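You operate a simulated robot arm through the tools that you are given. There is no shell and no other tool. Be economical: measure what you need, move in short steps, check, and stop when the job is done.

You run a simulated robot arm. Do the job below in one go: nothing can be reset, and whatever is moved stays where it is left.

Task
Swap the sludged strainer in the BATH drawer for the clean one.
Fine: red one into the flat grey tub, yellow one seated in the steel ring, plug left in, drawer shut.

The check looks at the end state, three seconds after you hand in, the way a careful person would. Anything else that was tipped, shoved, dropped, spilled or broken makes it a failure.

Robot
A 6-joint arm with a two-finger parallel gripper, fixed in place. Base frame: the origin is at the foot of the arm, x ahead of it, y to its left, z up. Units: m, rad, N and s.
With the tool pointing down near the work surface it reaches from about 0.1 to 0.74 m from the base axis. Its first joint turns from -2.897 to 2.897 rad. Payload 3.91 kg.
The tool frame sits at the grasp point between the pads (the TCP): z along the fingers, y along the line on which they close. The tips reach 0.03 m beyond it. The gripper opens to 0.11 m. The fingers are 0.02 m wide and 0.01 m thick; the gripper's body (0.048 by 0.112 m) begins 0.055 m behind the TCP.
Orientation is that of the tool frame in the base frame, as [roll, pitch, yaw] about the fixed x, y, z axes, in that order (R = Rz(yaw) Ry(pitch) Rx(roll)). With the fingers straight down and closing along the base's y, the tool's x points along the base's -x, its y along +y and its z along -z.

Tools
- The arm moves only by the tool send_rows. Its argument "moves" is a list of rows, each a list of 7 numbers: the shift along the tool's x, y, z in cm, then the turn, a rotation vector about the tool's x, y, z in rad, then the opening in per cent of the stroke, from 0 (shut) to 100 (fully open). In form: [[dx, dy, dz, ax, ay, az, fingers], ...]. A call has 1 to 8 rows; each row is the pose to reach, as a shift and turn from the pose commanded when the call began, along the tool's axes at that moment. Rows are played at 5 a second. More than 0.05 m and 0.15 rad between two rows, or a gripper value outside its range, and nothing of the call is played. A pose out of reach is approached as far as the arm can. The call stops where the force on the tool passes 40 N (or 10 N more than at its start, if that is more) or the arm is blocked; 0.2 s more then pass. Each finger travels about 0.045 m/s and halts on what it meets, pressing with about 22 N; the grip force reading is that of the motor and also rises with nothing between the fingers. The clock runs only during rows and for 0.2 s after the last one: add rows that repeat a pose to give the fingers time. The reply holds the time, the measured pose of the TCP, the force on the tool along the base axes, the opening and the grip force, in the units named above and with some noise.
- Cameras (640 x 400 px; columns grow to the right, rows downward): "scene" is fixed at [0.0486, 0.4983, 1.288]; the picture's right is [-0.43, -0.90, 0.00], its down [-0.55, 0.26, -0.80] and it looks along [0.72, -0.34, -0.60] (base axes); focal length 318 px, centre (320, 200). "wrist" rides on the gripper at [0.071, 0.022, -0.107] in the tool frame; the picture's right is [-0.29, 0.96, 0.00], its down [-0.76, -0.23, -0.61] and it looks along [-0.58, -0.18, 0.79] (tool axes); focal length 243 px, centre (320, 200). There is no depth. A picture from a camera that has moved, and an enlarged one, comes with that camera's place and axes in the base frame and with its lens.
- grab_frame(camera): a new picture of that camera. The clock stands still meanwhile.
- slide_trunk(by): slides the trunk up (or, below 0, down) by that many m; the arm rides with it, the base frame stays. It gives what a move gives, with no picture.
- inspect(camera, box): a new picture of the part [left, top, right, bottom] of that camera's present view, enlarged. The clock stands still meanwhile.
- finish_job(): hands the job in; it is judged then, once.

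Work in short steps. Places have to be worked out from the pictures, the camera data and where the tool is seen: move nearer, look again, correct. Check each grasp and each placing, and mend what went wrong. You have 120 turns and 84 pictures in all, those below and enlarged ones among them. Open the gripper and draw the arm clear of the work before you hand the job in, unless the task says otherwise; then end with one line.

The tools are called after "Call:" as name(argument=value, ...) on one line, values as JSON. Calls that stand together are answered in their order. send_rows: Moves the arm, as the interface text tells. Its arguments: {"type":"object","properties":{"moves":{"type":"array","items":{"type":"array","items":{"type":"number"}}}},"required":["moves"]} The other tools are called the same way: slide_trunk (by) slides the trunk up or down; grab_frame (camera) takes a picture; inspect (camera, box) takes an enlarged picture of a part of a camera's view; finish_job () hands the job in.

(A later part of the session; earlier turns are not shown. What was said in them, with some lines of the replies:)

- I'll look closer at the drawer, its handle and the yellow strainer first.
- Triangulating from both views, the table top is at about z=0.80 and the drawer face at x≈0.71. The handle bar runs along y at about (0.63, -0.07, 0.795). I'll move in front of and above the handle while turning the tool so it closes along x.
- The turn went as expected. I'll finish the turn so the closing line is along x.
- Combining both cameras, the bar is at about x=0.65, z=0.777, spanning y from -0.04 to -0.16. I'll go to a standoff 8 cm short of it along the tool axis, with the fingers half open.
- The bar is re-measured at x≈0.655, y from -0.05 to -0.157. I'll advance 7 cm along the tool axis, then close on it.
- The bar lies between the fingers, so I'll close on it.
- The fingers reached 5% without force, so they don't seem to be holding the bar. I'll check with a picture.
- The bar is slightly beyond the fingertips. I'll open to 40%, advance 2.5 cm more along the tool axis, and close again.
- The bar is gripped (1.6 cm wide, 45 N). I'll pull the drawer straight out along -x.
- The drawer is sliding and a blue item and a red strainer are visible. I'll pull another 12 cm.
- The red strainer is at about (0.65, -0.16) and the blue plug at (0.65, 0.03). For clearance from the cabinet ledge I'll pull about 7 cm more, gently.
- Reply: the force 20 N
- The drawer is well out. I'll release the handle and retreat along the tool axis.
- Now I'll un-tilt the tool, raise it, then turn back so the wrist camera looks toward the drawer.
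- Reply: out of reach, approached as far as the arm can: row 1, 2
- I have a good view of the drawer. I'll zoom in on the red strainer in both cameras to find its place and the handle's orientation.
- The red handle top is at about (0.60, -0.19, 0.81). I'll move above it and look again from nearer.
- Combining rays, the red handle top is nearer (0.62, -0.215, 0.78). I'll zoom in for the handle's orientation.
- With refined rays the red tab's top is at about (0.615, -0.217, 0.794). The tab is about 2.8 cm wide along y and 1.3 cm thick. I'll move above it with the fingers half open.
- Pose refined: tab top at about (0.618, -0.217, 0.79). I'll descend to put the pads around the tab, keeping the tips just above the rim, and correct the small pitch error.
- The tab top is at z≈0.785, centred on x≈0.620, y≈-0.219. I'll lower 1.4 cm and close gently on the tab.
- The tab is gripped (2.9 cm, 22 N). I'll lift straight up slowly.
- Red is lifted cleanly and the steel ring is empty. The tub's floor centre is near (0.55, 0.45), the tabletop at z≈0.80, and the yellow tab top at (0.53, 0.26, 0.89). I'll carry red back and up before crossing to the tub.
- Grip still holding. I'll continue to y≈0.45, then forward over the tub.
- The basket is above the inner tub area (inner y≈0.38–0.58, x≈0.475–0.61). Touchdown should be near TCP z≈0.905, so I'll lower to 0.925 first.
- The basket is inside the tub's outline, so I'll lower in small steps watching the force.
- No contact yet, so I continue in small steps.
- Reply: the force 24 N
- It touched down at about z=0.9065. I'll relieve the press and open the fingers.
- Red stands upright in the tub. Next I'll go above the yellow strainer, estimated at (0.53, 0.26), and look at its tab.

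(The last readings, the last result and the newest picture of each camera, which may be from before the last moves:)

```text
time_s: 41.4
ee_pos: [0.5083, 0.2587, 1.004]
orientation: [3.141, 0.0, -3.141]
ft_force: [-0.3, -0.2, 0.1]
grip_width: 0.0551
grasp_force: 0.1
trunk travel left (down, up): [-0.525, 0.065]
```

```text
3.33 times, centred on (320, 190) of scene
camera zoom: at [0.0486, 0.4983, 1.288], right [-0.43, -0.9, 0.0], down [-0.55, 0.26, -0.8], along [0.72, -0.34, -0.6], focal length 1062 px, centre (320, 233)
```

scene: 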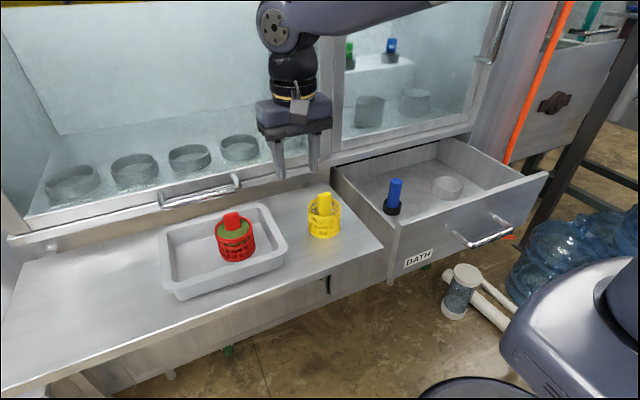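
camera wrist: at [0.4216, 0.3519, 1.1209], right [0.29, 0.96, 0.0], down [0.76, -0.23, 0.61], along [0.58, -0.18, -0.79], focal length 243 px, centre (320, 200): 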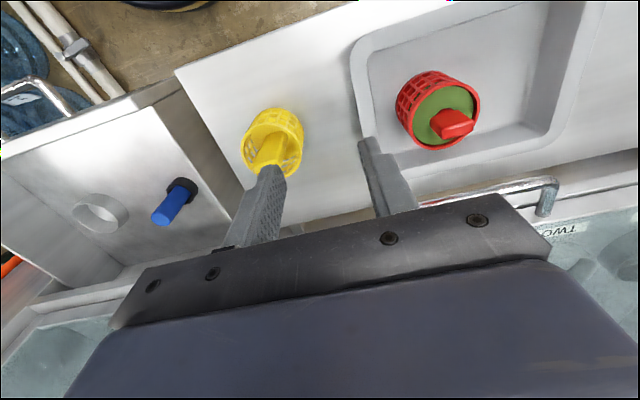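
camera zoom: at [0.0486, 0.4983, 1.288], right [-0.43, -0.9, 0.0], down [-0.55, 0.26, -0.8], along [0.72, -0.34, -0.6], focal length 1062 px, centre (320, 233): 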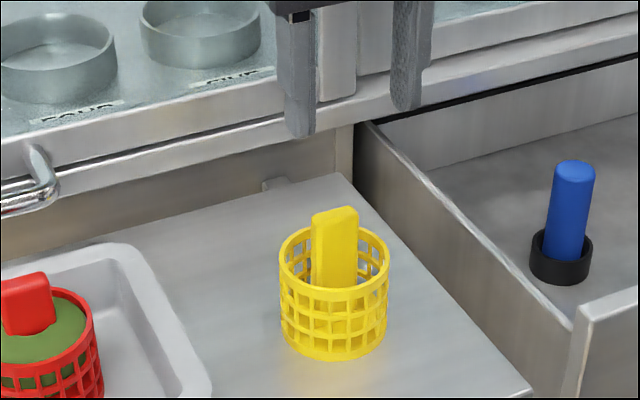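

I'll zoom tighter on the yellow tab to see its orientation.

Call:
inspect(camera="wrist", box=[285, 70, 365, 150])

Call:
inspect(camera="scene", box=[300, 185, 350, 240])

```text
5.00 times, centred on (325, 110) of wrist
camera zoom: at [0.4374, 0.2799, 1.1109], right [0.29, 0.96, 0.0], down [0.76, -0.23, 0.61], along [0.58, -0.18, -0.79], focal length 1213 px, centre (295, 650)
```

zoom: 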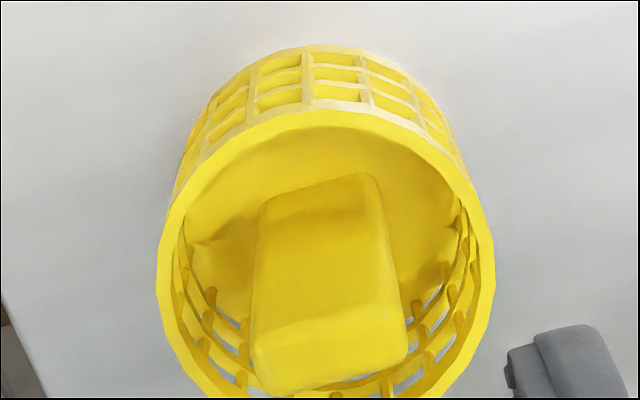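

```text
7.27 times, centred on (325, 212) of scene
camera zoom: at [0.0486, 0.4983, 1.288], right [-0.43, -0.9, 0.0], down [-0.55, 0.26, -0.8], along [0.72, -0.34, -0.6], focal length 2316 px, centre (284, 109)
```

zoom: 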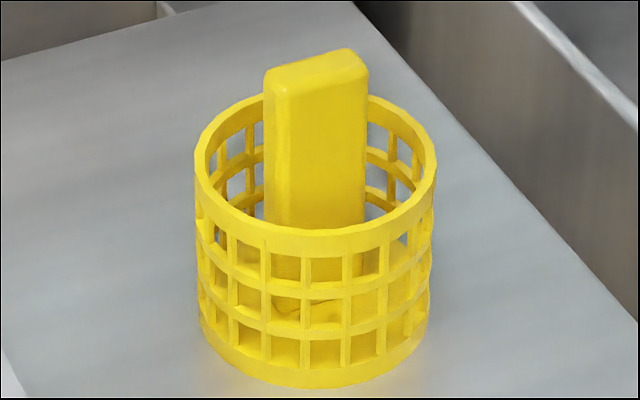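

The yellow tab is aligned the same way as red, with its top at (0.530, 0.2585, 0.895). I'll descend to just above grasp height.

Call:
send_rows(moves=[[-1.1, 0, 2, 0, 0, 0, 50], [-2.2, 0, 5, 0, 0, 0, 50], [-2.2, 0, 8, 0, 0, 0, 50], [-2.2, 0, 9.3, 0, 0, 0, 50]])

Call:
inspect(camera="wrist", box=[200, 60, 440, 240])

Call:
inspect(camera="scene", box=[270, 140, 370, 250])

```text
time_s: 42.4
ee_pos: [0.53, 0.2605, 0.9099]
orientation: [-3.14, 0.001, -3.141]
ft_force: [-0.7, 0.4, 0.3]
grip_width: 0.055
grasp_force: 0.1
trunk travel left (down, up): [-0.525, 0.065]
```

```text
2.22 times, centred on (320, 150) of wrist
camera zoom: at [0.4588, 0.281, 1.0181], right [0.29, 0.96, 0.0], down [0.76, -0.23, 0.61], along [0.58, -0.18, -0.79], focal length 539 px, centre (320, 311)
```

zoom: 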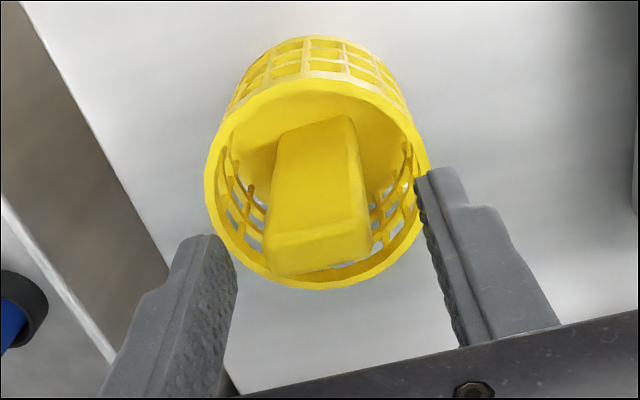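

```text
3.64 times, centred on (320, 195) of scene
camera zoom: at [0.0486, 0.4983, 1.288], right [-0.43, -0.9, 0.0], down [-0.55, 0.26, -0.8], along [0.72, -0.34, -0.6], focal length 1158 px, centre (320, 218)
```

zoom: 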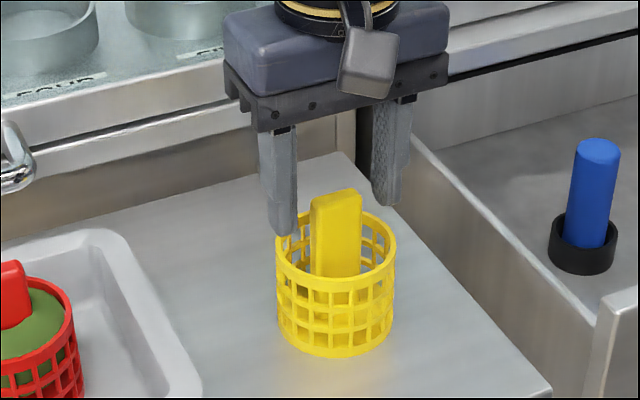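

The view matches the red one before its grasp, so I'll do the same final lowering of 1.2 cm and close.

Call:
send_rows(moves=[[-0.2, -0.15, 0.6, 0, 0, 0, 50], [-0.2, -0.15, 1.2, 0, 0, 0, 50], [-0.2, -0.15, 1.2, 0, 0, 0, 40], [-0.2, -0.15, 1.2, 0, 0, 0, 30], [-0.2, -0.15, 1.2, 0, 0, 0, 20], [-0.2, -0.15, 1.2, 0, 0, 0, 10], [-0.2, -0.15, 1.2, 0, 0, 0, 10]])

Call:
inspect(camera="wrist", box=[200, 60, 440, 240])

```text
time_s: 44.0
ee_pos: [0.5323, 0.2568, 0.8986]
orientation: [3.14, -0.001, 3.141]
ft_force: [0.7, 0.8, -0.4]
grip_width: 0.0295
grasp_force: 22.2
trunk travel left (down, up): [-0.525, 0.065]
```

```text
2.22 times, centred on (320, 150) of wrist
camera zoom: at [0.4612, 0.2789, 1.006], right [0.29, 0.96, 0.0], down [0.76, -0.23, 0.61], along [0.58, -0.18, -0.79], focal length 539 px, centre (320, 311)
```

zoom: 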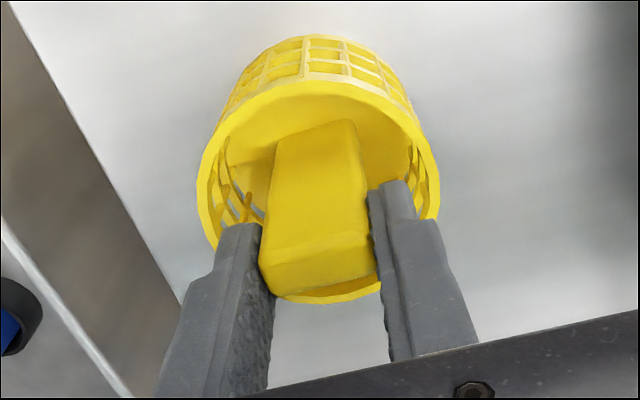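

The grasp looks identical to red's. I'll lift and carry it over to above the ring at (0.619, -0.221).

Call:
send_rows(moves=[[0, 0, -0.5, 0, 0, 0, 10], [0, 0, -1.5, 0, 0, 0, 10], [0, 0, -4, 0, 0, 0, 10], [0, 0, -7, 0, 0, 0, 10], [0, 0, -10, 0, 0, 0, 10], [0, -3, -12, 0, 0, 0, 10], [0, -7, -12, 0, 0, 0, 10], [0, -11, -12, 0, 0, 0, 10]])

Call:
send_rows(moves=[[-0.5, -4, 0, 0, 0, 0, 10], [-1, -8, 0, 0, 0, 0, 10], [-1.5, -12, 0, 0, 0, 0, 10], [-2, -16, 0, 0, 0, 0, 10], [-2.5, -20, 0, 0, 0, 0, 10], [-3, -24, 0, 0, 0, 0, 10], [-3.5, -28, 0, 0, 0, 0, 10], [-4, -32, 0, 0, 0, 0, 10]])

```text
time_s: 45.8
ee_pos: [0.5315, 0.1483, 1.0187]
orientation: [3.141, -0.001, 3.141]
ft_force: [0.4, 0.3, -1.1]
grip_width: 0.0296
grasp_force: 22.4
trunk travel left (down, up): [-0.525, 0.065]
```

```text
time_s: 47.6
ee_pos: [0.5703, -0.1724, 1.0164]
orientation: [3.141, 0.0, 3.141]
ft_force: [0.7, -0.3, -1.2]
grip_width: 0.0299
grasp_force: 22.5
trunk travel left (down, up): [-0.525, 0.065]
```

I'll move above the ring, lower to z≈0.90, then look.

Call:
send_rows(moves=[[-2.4, -2.4, 0, 0, 0, 0, 10], [-4.8, -4.8, 0, 0, 0, 0, 10], [-4.8, -4.8, 4, 0, 0, 0, 10], [-4.8, -4.8, 8, 0, 0, 0, 10], [-4.8, -4.8, 11.5, 0, 0, 0, 10]])

Call:
inspect(camera="scene", box=[370, 80, 510, 220])

Call:
grab_frame(camera="wrist")

```text
time_s: 48.8
ee_pos: [0.6202, -0.2211, 0.9023]
orientation: [-3.141, 0.0, -3.14]
ft_force: [0.7, -0.4, -1.7]
grip_width: 0.0296
grasp_force: 22.1
trunk travel left (down, up): [-0.525, 0.065]
```

```text
2.86 times, centred on (440, 150) of scene
camera zoom: at [0.0486, 0.4983, 1.288], right [-0.43, -0.9, 0.0], down [-0.55, 0.26, -0.8], along [0.72, -0.34, -0.6], focal length 910 px, centre (-23, 343)
```

zoom: 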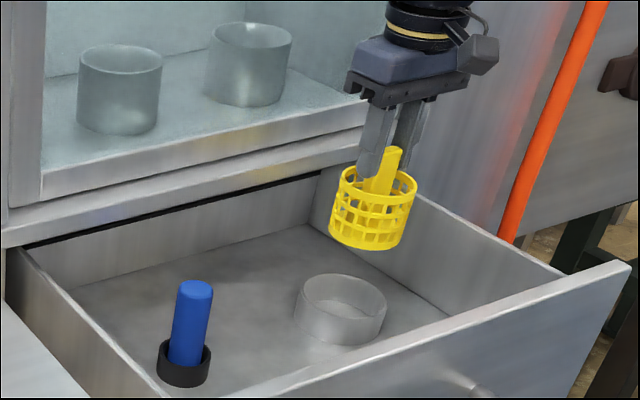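

```text
36 pictures are left
camera wrist: at [0.5495, -0.1995, 1.0102], right [0.29, 0.96, 0.0], down [0.76, -0.23, 0.61], along [0.58, -0.18, -0.79], focal length 243 px, centre (320, 200)
```

wrist: 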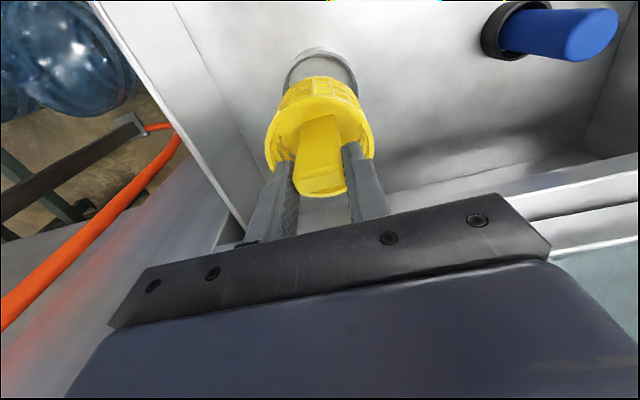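

Compared with the red view, yellow is about 2 mm off, so I'll correct that and lower to just above the ring.

Call:
send_rows(moves=[[0.12, 0.13, 2, 0, 0, 0, 10], [0.12, 0.13, 4, 0, 0, 0, 10], [0.12, 0.13, 5.5, 0, 0, 0, 10], [0.12, 0.13, 5.5, 0, 0, 0, 10]])

Call:
inspect(camera="scene", box=[400, 120, 500, 220])

Call:
inspect(camera="wrist", box=[240, 20, 400, 200])

```text
time_s: 49.8
ee_pos: [0.6172, -0.2193, 0.848]
orientation: [3.141, -0.002, 3.141]
ft_force: [-0.1, 0.5, -0.6]
grip_width: 0.0299
grasp_force: 22.2
trunk travel left (down, up): [-0.525, 0.065]
```

```text
4.00 times, centred on (450, 170) of scene
camera zoom: at [0.0486, 0.4983, 1.288], right [-0.43, -0.9, 0.0], down [-0.55, 0.26, -0.8], along [0.72, -0.34, -0.6], focal length 1274 px, centre (-200, 320)
```

zoom: 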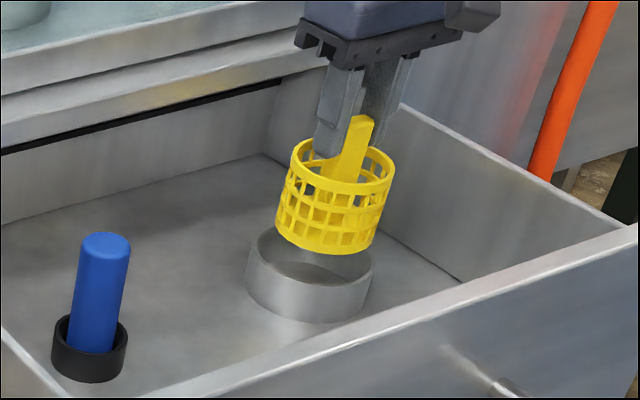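

```text
2.22 times, centred on (320, 110) of wrist
camera zoom: at [0.5477, -0.1982, 0.9555], right [0.29, 0.96, 0.0], down [0.76, -0.23, 0.61], along [0.58, -0.18, -0.79], focal length 539 px, centre (320, 400)
```

zoom: 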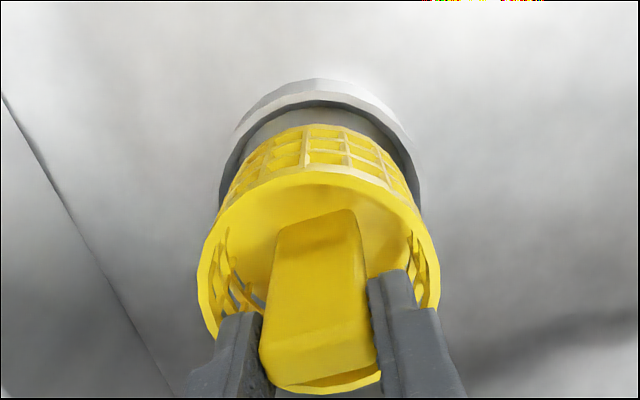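

Aligned over the ring. Lowering slowly into it.

Call:
send_rows(moves=[[0, 0, 0.6, 0, 0, 0, 10], [0, 0, 1.2, 0, 0, 0, 10], [0, 0, 1.8, 0, 0, 0, 10], [0, 0, 2.4, 0, 0, 0, 10], [0, 0, 3, 0, 0, 0, 10]])

Call:
inspect(camera="scene", box=[400, 120, 500, 220])

```text
time_s: 51.0
ee_pos: [0.6187, -0.2191, 0.8186]
orientation: [-3.14, 0.0, 3.141]
ft_force: [0.3, 0.4, -1.9]
grip_width: 0.0296
grasp_force: 21.9
trunk travel left (down, up): [-0.525, 0.065]
```

```text
4.00 times, centred on (450, 170) of scene
camera zoom: at [0.0486, 0.4983, 1.288], right [-0.43, -0.9, 0.0], down [-0.55, 0.26, -0.8], along [0.72, -0.34, -0.6], focal length 1274 px, centre (-200, 320)
```

zoom: 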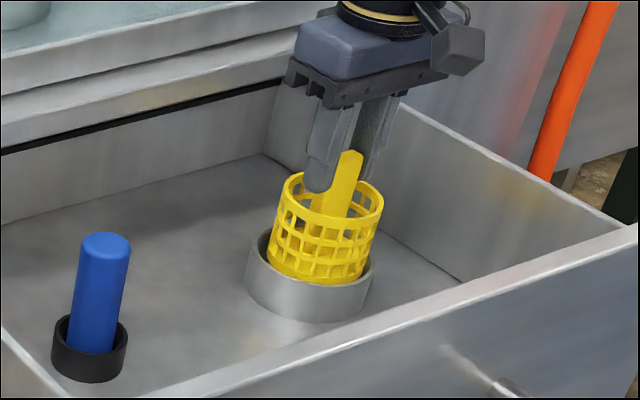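

It is entering the ring without contact. I'll go down to z≈0.795, then in 2 mm steps.

Call:
send_rows(moves=[[0, 0, 0.6, 0, 0, 0, 10], [0, 0, 1.2, 0, 0, 0, 10], [0, 0, 1.8, 0, 0, 0, 10], [0, 0, 2.2, 0, 0, 0, 10]])

Call:
send_rows(moves=[[0, 0, 0.2, 0, 0, 0, 10], [0, 0, 0.4, 0, 0, 0, 10]])

```text
time_s: 52.0
ee_pos: [0.6176, -0.2201, 0.7953]
orientation: [3.141, 0.0, -3.141]
ft_force: [-0.2, 0.1, -1.7]
grip_width: 0.0297
grasp_force: 22.2
trunk travel left (down, up): [-0.525, 0.065]
```

```text
time_s: 52.6
ee_pos: [0.6187, -0.2201, 0.792]
orientation: [3.141, 0.0, -3.14]
ft_force: [-0.4, -0.4, -1.4]
grip_width: 0.0295
grasp_force: 21.7
trunk travel left (down, up): [-0.525, 0.065]
```

Call:
send_rows(moves=[[0, 0, 0.2, 0, 0, 0, 10], [0, 0, 0.3, 0, 0, 0, 10]])

Call:
inspect(camera="scene", box=[400, 120, 500, 220])

```text
time_s: 53.2
ee_pos: [0.6175, -0.2196, 0.7902]
orientation: [-3.141, 0.0, -3.141]
ft_force: [0.6, 0.5, -1.6]
grip_width: 0.0297
grasp_force: 21.8
trunk travel left (down, up): [-0.525, 0.065]
```

```text
4.00 times, centred on (450, 170) of scene
camera zoom: at [0.0486, 0.4983, 1.288], right [-0.43, -0.9, 0.0], down [-0.55, 0.26, -0.8], along [0.72, -0.34, -0.6], focal length 1274 px, centre (-200, 320)
```

zoom: 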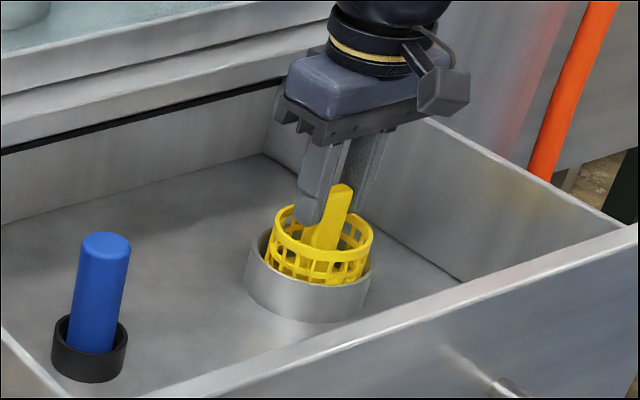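

It looks nearly like red's seating, but there's no floor contact yet. I'll go another few mm in steps.

Call:
send_rows(moves=[[0, 0, 0.15, 0, 0, 0, 10], [0, 0, 0.3, 0, 0, 0, 10]])

Call:
send_rows(moves=[[0, 0, 0.15, 0, 0, 0, 10], [0, 0, 0.3, 0, 0, 0, 10]])

```text
time_s: 53.8
ee_pos: [0.6187, -0.2203, 0.7884]
orientation: [-3.138, 0.001, -3.141]
ft_force: [-1.8, 0.2, 12.7]
grip_width: 0.0295
grasp_force: 22.1
trunk travel left (down, up): [-0.525, 0.065]
```

```text
time_s: 54.4
ee_pos: [0.6192, -0.2196, 0.7864]
orientation: [-3.142, 0.004, -3.141]
ft_force: [0.9, -1.8, 21.0]
grip_width: 0.0294
grasp_force: 21.9
trunk travel left (down, up): [-0.525, 0.065]
```

Contact came at about 0.789, matching red's seated height. I'll relieve the press, open, and lift clear.

Call:
send_rows(moves=[[0, 0, -0.3, 0, 0, 0, 10], [0, 0, -0.3, 0, 0, 0, 25], [0, 0, -0.3, 0, 0, 0, 35], [0, 0, -0.3, 0, 0, 0, 42], [0, 0, -0.3, 0, 0, 0, 42], [0, 0, -0.3, 0, 0, 0, 42]])

Call:
send_rows(moves=[[0, 0, -1, 0, 0, 0, 42], [0, 0, -3, 0, 0, 0, 42], [0, 0, -6, 0, 0, 0, 42], [0, 0, -10, 0, 0, 0, 42], [1, 0, -14, 0, 0, 0, 42], [5, 0, -16, 0, 0, 0, 42], [9, 0, -18, 0, 0, 0, 42], [13, 0, -20, 0, 0, 0, 42]])

Call:
grab_frame(camera="scene")

Call:
inspect(camera="scene", box=[400, 140, 480, 220])

Call:
inspect(camera="wrist", box=[220, 60, 420, 220])

```text
time_s: 55.8
ee_pos: [0.6183, -0.2193, 0.7864]
orientation: [3.141, -0.001, 3.141]
ft_force: [-0.1, -0.7, 0.2]
grip_width: 0.0463
grasp_force: 0.0
trunk travel left (down, up): [-0.525, 0.065]
```

```text
time_s: 57.6
ee_pos: [0.4878, -0.219, 0.9869]
orientation: [-3.141, 0.001, -3.141]
ft_force: [0.0, -0.4, 0.0]
grip_width: 0.0462
grasp_force: 0.0
trunk travel left (down, up): [-0.525, 0.065]
```

```text
31 pictures are left
```

scene: 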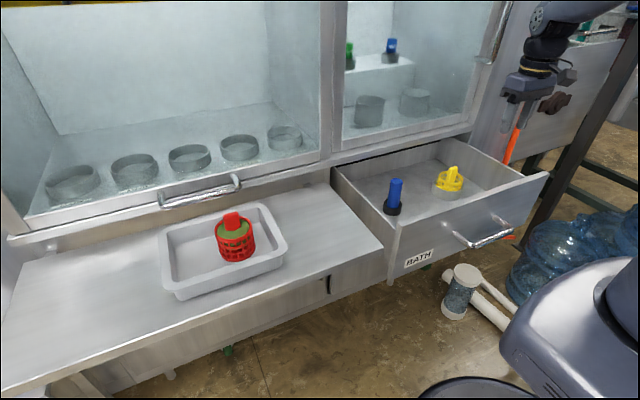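

```text
5.00 times, centred on (440, 180) of scene
camera zoom: at [0.0486, 0.4983, 1.288], right [-0.43, -0.9, 0.0], down [-0.55, 0.26, -0.8], along [0.72, -0.34, -0.6], focal length 1592 px, centre (-280, 300)
```

zoom: 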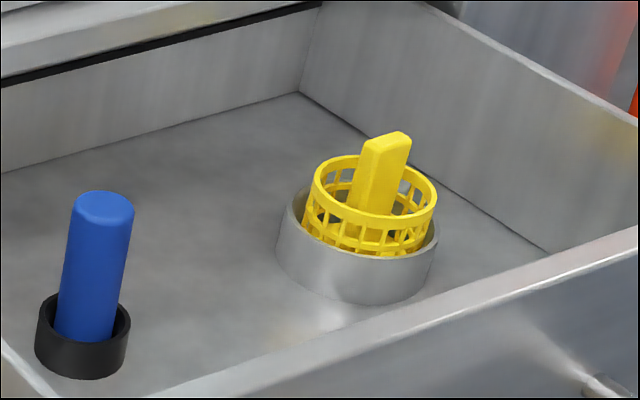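

```text
2.50 times, centred on (320, 140) of wrist
camera zoom: at [0.4171, -0.1973, 1.0946], right [0.29, 0.96, 0.0], down [0.76, -0.23, 0.61], along [0.58, -0.18, -0.79], focal length 606 px, centre (320, 350)
```

zoom: 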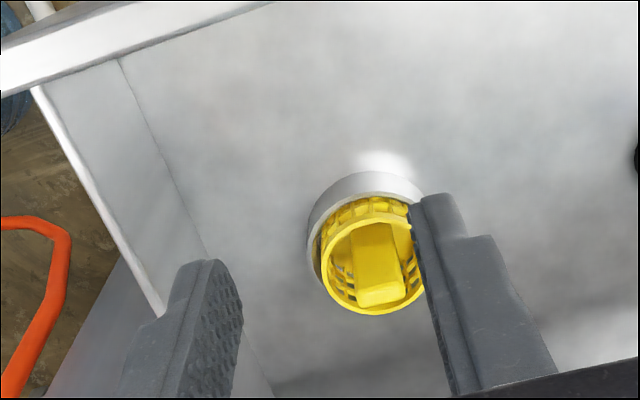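

Yellow sits in the ring at red's old height and the plug is in place. To shut the drawer I'll push the handle bar from the front with closed fingers, so I first move to a point in front of it at (0.32, -0.10).

Call:
send_rows(moves=[[3.4, 2.3, 0, 0, 0, 0, 0], [6.8, 4.6, 0, 0, 0, 0, 0], [10.2, 7, 0, 0, 0, 0, 0], [13.6, 9.3, 0, 0, 0, 0, 0], [16.8, 11.6, 0, 0, 0, 0, 0], [16.8, 11.6, 0, 0, 0, 0, 0]])

Call:
grab_frame(camera="wrist")

```text
time_s: 59.0
ee_pos: [0.32, -0.1033, 0.9875]
orientation: [-3.14, 0.001, 3.14]
ft_force: [-0.2, 0.7, 0.5]
grip_width: 0.0001
grasp_force: 21.7
trunk travel left (down, up): [-0.525, 0.065]
```

```text
28 pictures are left
camera wrist: at [0.2494, -0.0825, 1.0947], right [0.29, 0.96, 0.0], down [0.76, -0.23, 0.61], along [0.58, -0.18, -0.79], focal length 243 px, centre (320, 200)
```

wrist: 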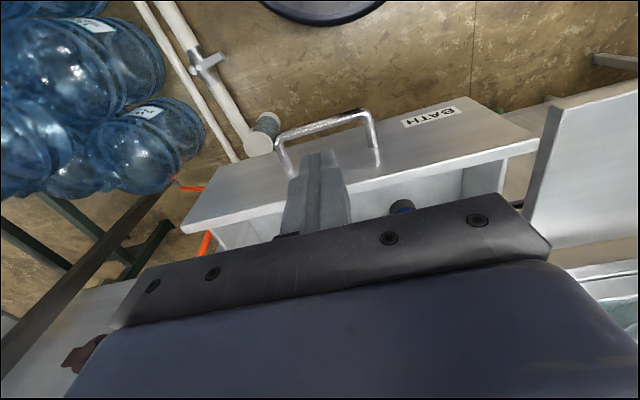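

The bar is at x≈0.373, so descending at x=0.32 leaves about 3.5 cm of clearance. Going down to z≈0.745.

Call:
send_rows(moves=[[0, 0, 4, 0, 0, 0, 0], [0, 0, 8, 0, 0, 0, 0], [0, 0, 12, 0, 0, 0, 0], [0, 0, 16, 0, 0, 0, 0], [0, 0, 20, 0, 0, 0, 0], [0, 0, 23, 0, 0, 0, 0], [0, 0, 24.2, 0, 0, 0, 0]])

Call:
grab_frame(camera="scene")

Call:
grab_frame(camera="wrist")

```text
time_s: 60.6
ee_pos: [0.3195, -0.1038, 0.7443]
orientation: [3.142, 0.0, -3.141]
ft_force: [0.7, 0.3, 0.0]
grip_width: 0.0001
grasp_force: 21.9
trunk travel left (down, up): [-0.525, 0.065]
```

```text
27 pictures are left
```

scene: 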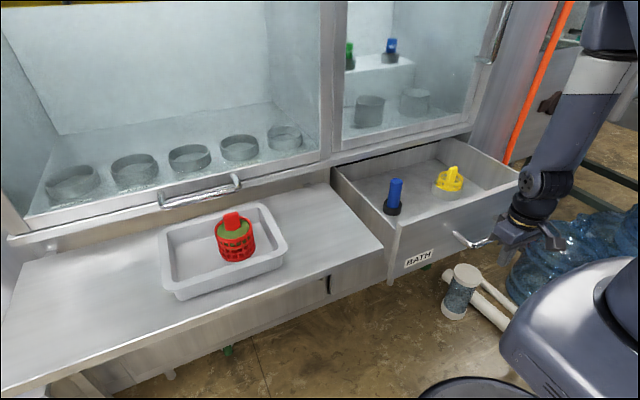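

```text
26 pictures are left
camera wrist: at [0.2489, -0.0818, 0.8514], right [0.29, 0.96, 0.0], down [0.76, -0.23, 0.61], along [0.58, -0.18, -0.79], focal length 243 px, centre (320, 200)
```

wrist: 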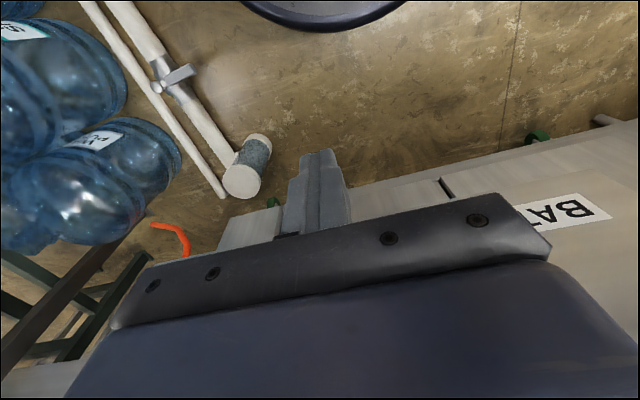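

Clear in front of the bar. I'll push slowly along +x.

Call:
send_rows(moves=[[-1.5, 0, 0, 0, 0, 0, 0], [-2.8, 0, 0, 0, 0, 0, 0], [-3.6, 0, 0, 0, 0, 0, 0], [-4.6, 0, 0, 0, 0, 0, 0], [-5.8, 0, 0, 0, 0, 0, 0], [-7.2, 0, 0, 0, 0, 0, 0], [-8.7, 0, 0, 0, 0, 0, 0], [-10, 0, 0, 0, 0, 0, 0]])

Call:
grab_frame(camera="scene")

```text
time_s: 62.4
ee_pos: [0.4227, -0.103, 0.7451]
orientation: [-3.14, 0.001, -3.139]
ft_force: [0.1, -0.5, 0.6]
grip_width: 0.0
grasp_force: 21.9
trunk travel left (down, up): [-0.525, 0.065]
```

```text
25 pictures are left
```

scene: 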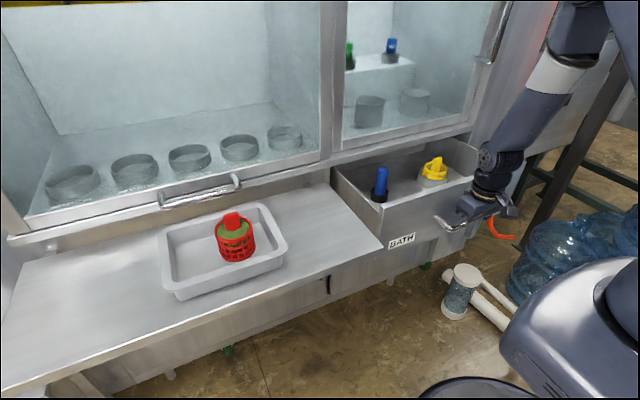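

The drawer slides in smoothly and its contents are steady. I'll continue.

Call:
send_rows(moves=[[-1, 0, 0, 0, 0, 0, 0], [-2.4, 0, 0, 0, 0, 0, 0], [-3.9, 0, 0, 0, 0, 0, 0], [-5.4, 0, 0, 0, 0, 0, 0], [-6.9, 0, 0, 0, 0, 0, 0], [-8.4, 0, 0, 0, 0, 0, 0], [-9.7, 0, 0, 0, 0, 0, 0], [-10.7, 0, 0, 0, 0, 0, 0]])

Call:
grab_frame(camera="scene")

```text
time_s: 64.2
ee_pos: [0.5283, -0.1044, 0.7443]
orientation: [3.141, 0.0, -3.14]
ft_force: [-1.5, -0.1, -0.8]
grip_width: 0.0002
grasp_force: 21.9
trunk travel left (down, up): [-0.525, 0.065]
```

```text
24 pictures are left
```

scene: 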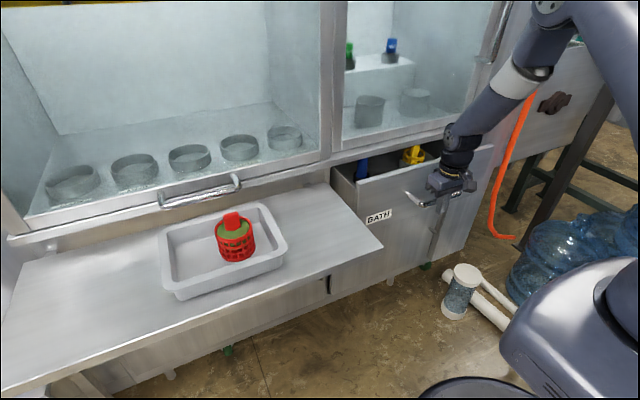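

Call:
send_rows(moves=[[-1, 0, 0, 0, 0, 0, 0], [-2.4, 0, 0, 0, 0, 0, 0], [-3.9, 0, 0, 0, 0, 0, 0], [-5.4, 0, 0, 0, 0, 0, 0], [-6.9, 0, 0, 0, 0, 0, 0], [-8.4, 0, 0, 0, 0, 0, 0], [-9.6, 0, 0, 0, 0, 0, 0], [-10.4, 0, 0, 0, 0, 0, 0]])

Call:
grab_frame(camera="scene")

```text
time_s: 66.0
ee_pos: [0.6327, -0.1034, 0.7445]
orientation: [-3.141, 0.0, 3.14]
ft_force: [-0.7, 0.1, -0.1]
grip_width: 0.0
grasp_force: 21.9
trunk travel left (down, up): [-0.525, 0.065]
```

```text
23 pictures are left
```

scene: 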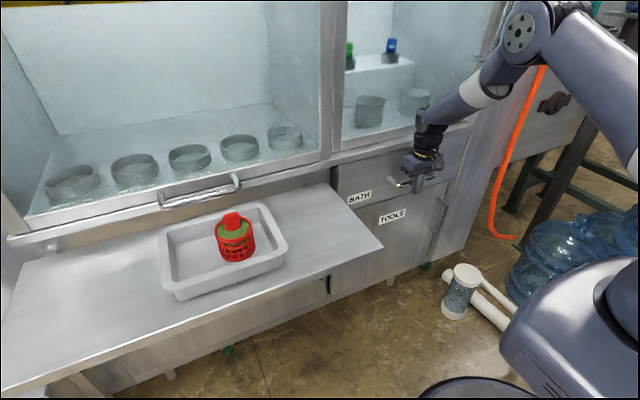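

The drawer is nearly shut, about 2 cm to go. I'll push in 4 mm steps until it resists.

Call:
send_rows(moves=[[-0.5, 0, 0, 0, 0, 0, 0], [-1, 0, 0, 0, 0, 0, 0], [-1.4, 0, 0, 0, 0, 0, 0], [-1.8, 0, 0, 0, 0, 0, 0], [-2.1, 0, 0, 0, 0, 0, 0], [-2.4, 0, 0, 0, 0, 0, 0], [-2.7, 0, 0, 0, 0, 0, 0], [-3, 0, 0, 0, 0, 0, 0]])

Call:
inspect(camera="scene", box=[320, 110, 480, 240])

```text
time_s: 67.8
ee_pos: [0.6538, -0.1035, 0.7445]
orientation: [3.138, -0.011, 3.14]
ft_force: [-28.2, 0.6, 12.8]
grip_width: 0.0
grasp_force: 21.6
trunk travel left (down, up): [-0.525, 0.065]
stopped in row 8: the force on the tool passed its limit (the readings are from after the stop); the commanded pose is now the measured one
```

```text
3.08 times, centred on (400, 175) of scene
camera zoom: at [0.0486, 0.4983, 1.288], right [-0.43, -0.9, 0.0], down [-0.55, 0.26, -0.8], along [0.72, -0.34, -0.6], focal length 980 px, centre (74, 277)
```

zoom: 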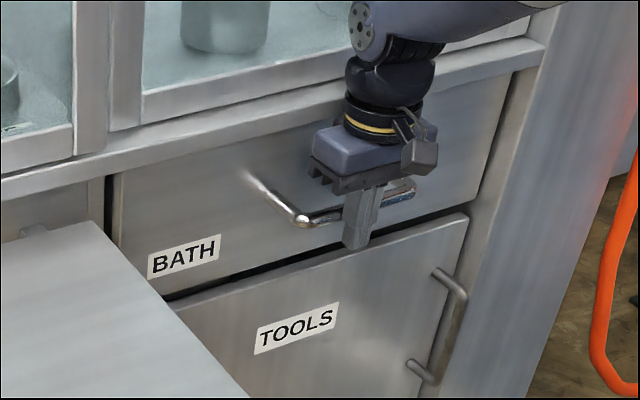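

The drawer hit its stop and looks fully shut, as at the start. I'll back off, raise the arm, open the gripper and check.

Call:
send_rows(moves=[[1, 0, 0, 0, 0.011, 0, 0], [4, 0, 0, 0, 0.011, 0, 0], [8, 0, 0, 0, 0.011, 0, 0], [12, 0, 0, 0, 0.011, 0, 50], [15, 0, -3, 0, 0.011, 0, 100], [16, 0, -7, 0, 0.011, 0, 100], [17, 0, -11, 0, 0.011, 0, 100], [18, 0, -15, 0, 0.011, 0, 100]])

Call:
send_rows(moves=[[0, -2, -4, 0, 0, 0, 100], [2, -4, -8, 0, 0, 0, 100], [4, -6, -12, 0, 0, 0, 100], [5, -8, -14, 0, 0, 0, 100], [5, -8, -14, 0, 0, 0, 100]])

Call:
grab_frame(camera="scene")

Call:
inspect(camera="scene", box=[300, 120, 480, 260])

```text
time_s: 69.6
ee_pos: [0.4795, -0.1016, 0.8949]
orientation: [3.138, -0.022, -3.142]
ft_force: [-0.6, -0.4, -1.1]
grip_width: 0.1034
grasp_force: 0.1
trunk travel left (down, up): [-0.525, 0.065]
```

```text
time_s: 70.8
ee_pos: [0.4306, -0.1841, 1.0349]
orientation: [3.14, -0.022, 3.141]
ft_force: [0.0, -0.2, 0.0]
grip_width: 0.1098
grasp_force: 0.2
trunk travel left (down, up): [-0.525, 0.065]
```

```text
21 pictures are left
```

scene: 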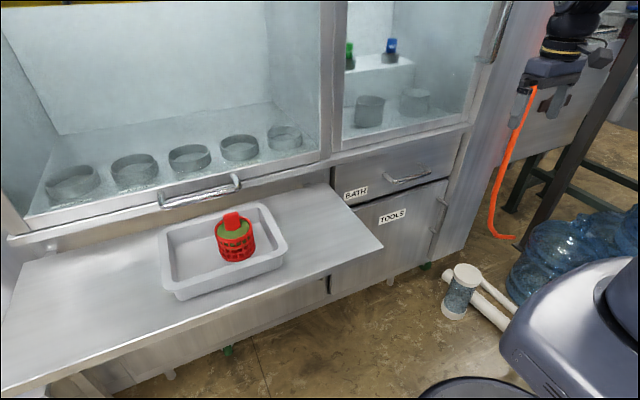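

```text
2.86 times, centred on (390, 190) of scene
camera zoom: at [0.0486, 0.4983, 1.288], right [-0.43, -0.9, 0.0], down [-0.55, 0.26, -0.8], along [0.72, -0.34, -0.6], focal length 910 px, centre (120, 229)
```

zoom: 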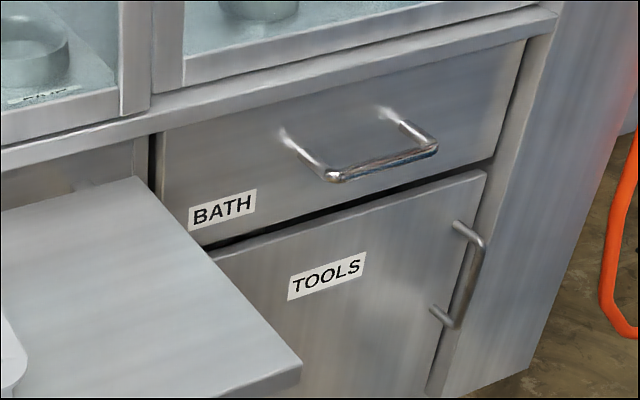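

The drawer looks the same as at the start, red stands upright in the tub, and the arm is clear with the gripper open. Handing in.

Call:
finish_job()

```text
The job is handed in.
```

The strainers are swapped: the red one is upright in the grey tub, the yellow one is seated in the steel ring, the plug was left in, the BATH drawer is shut, and the arm is clear with the gripper open.
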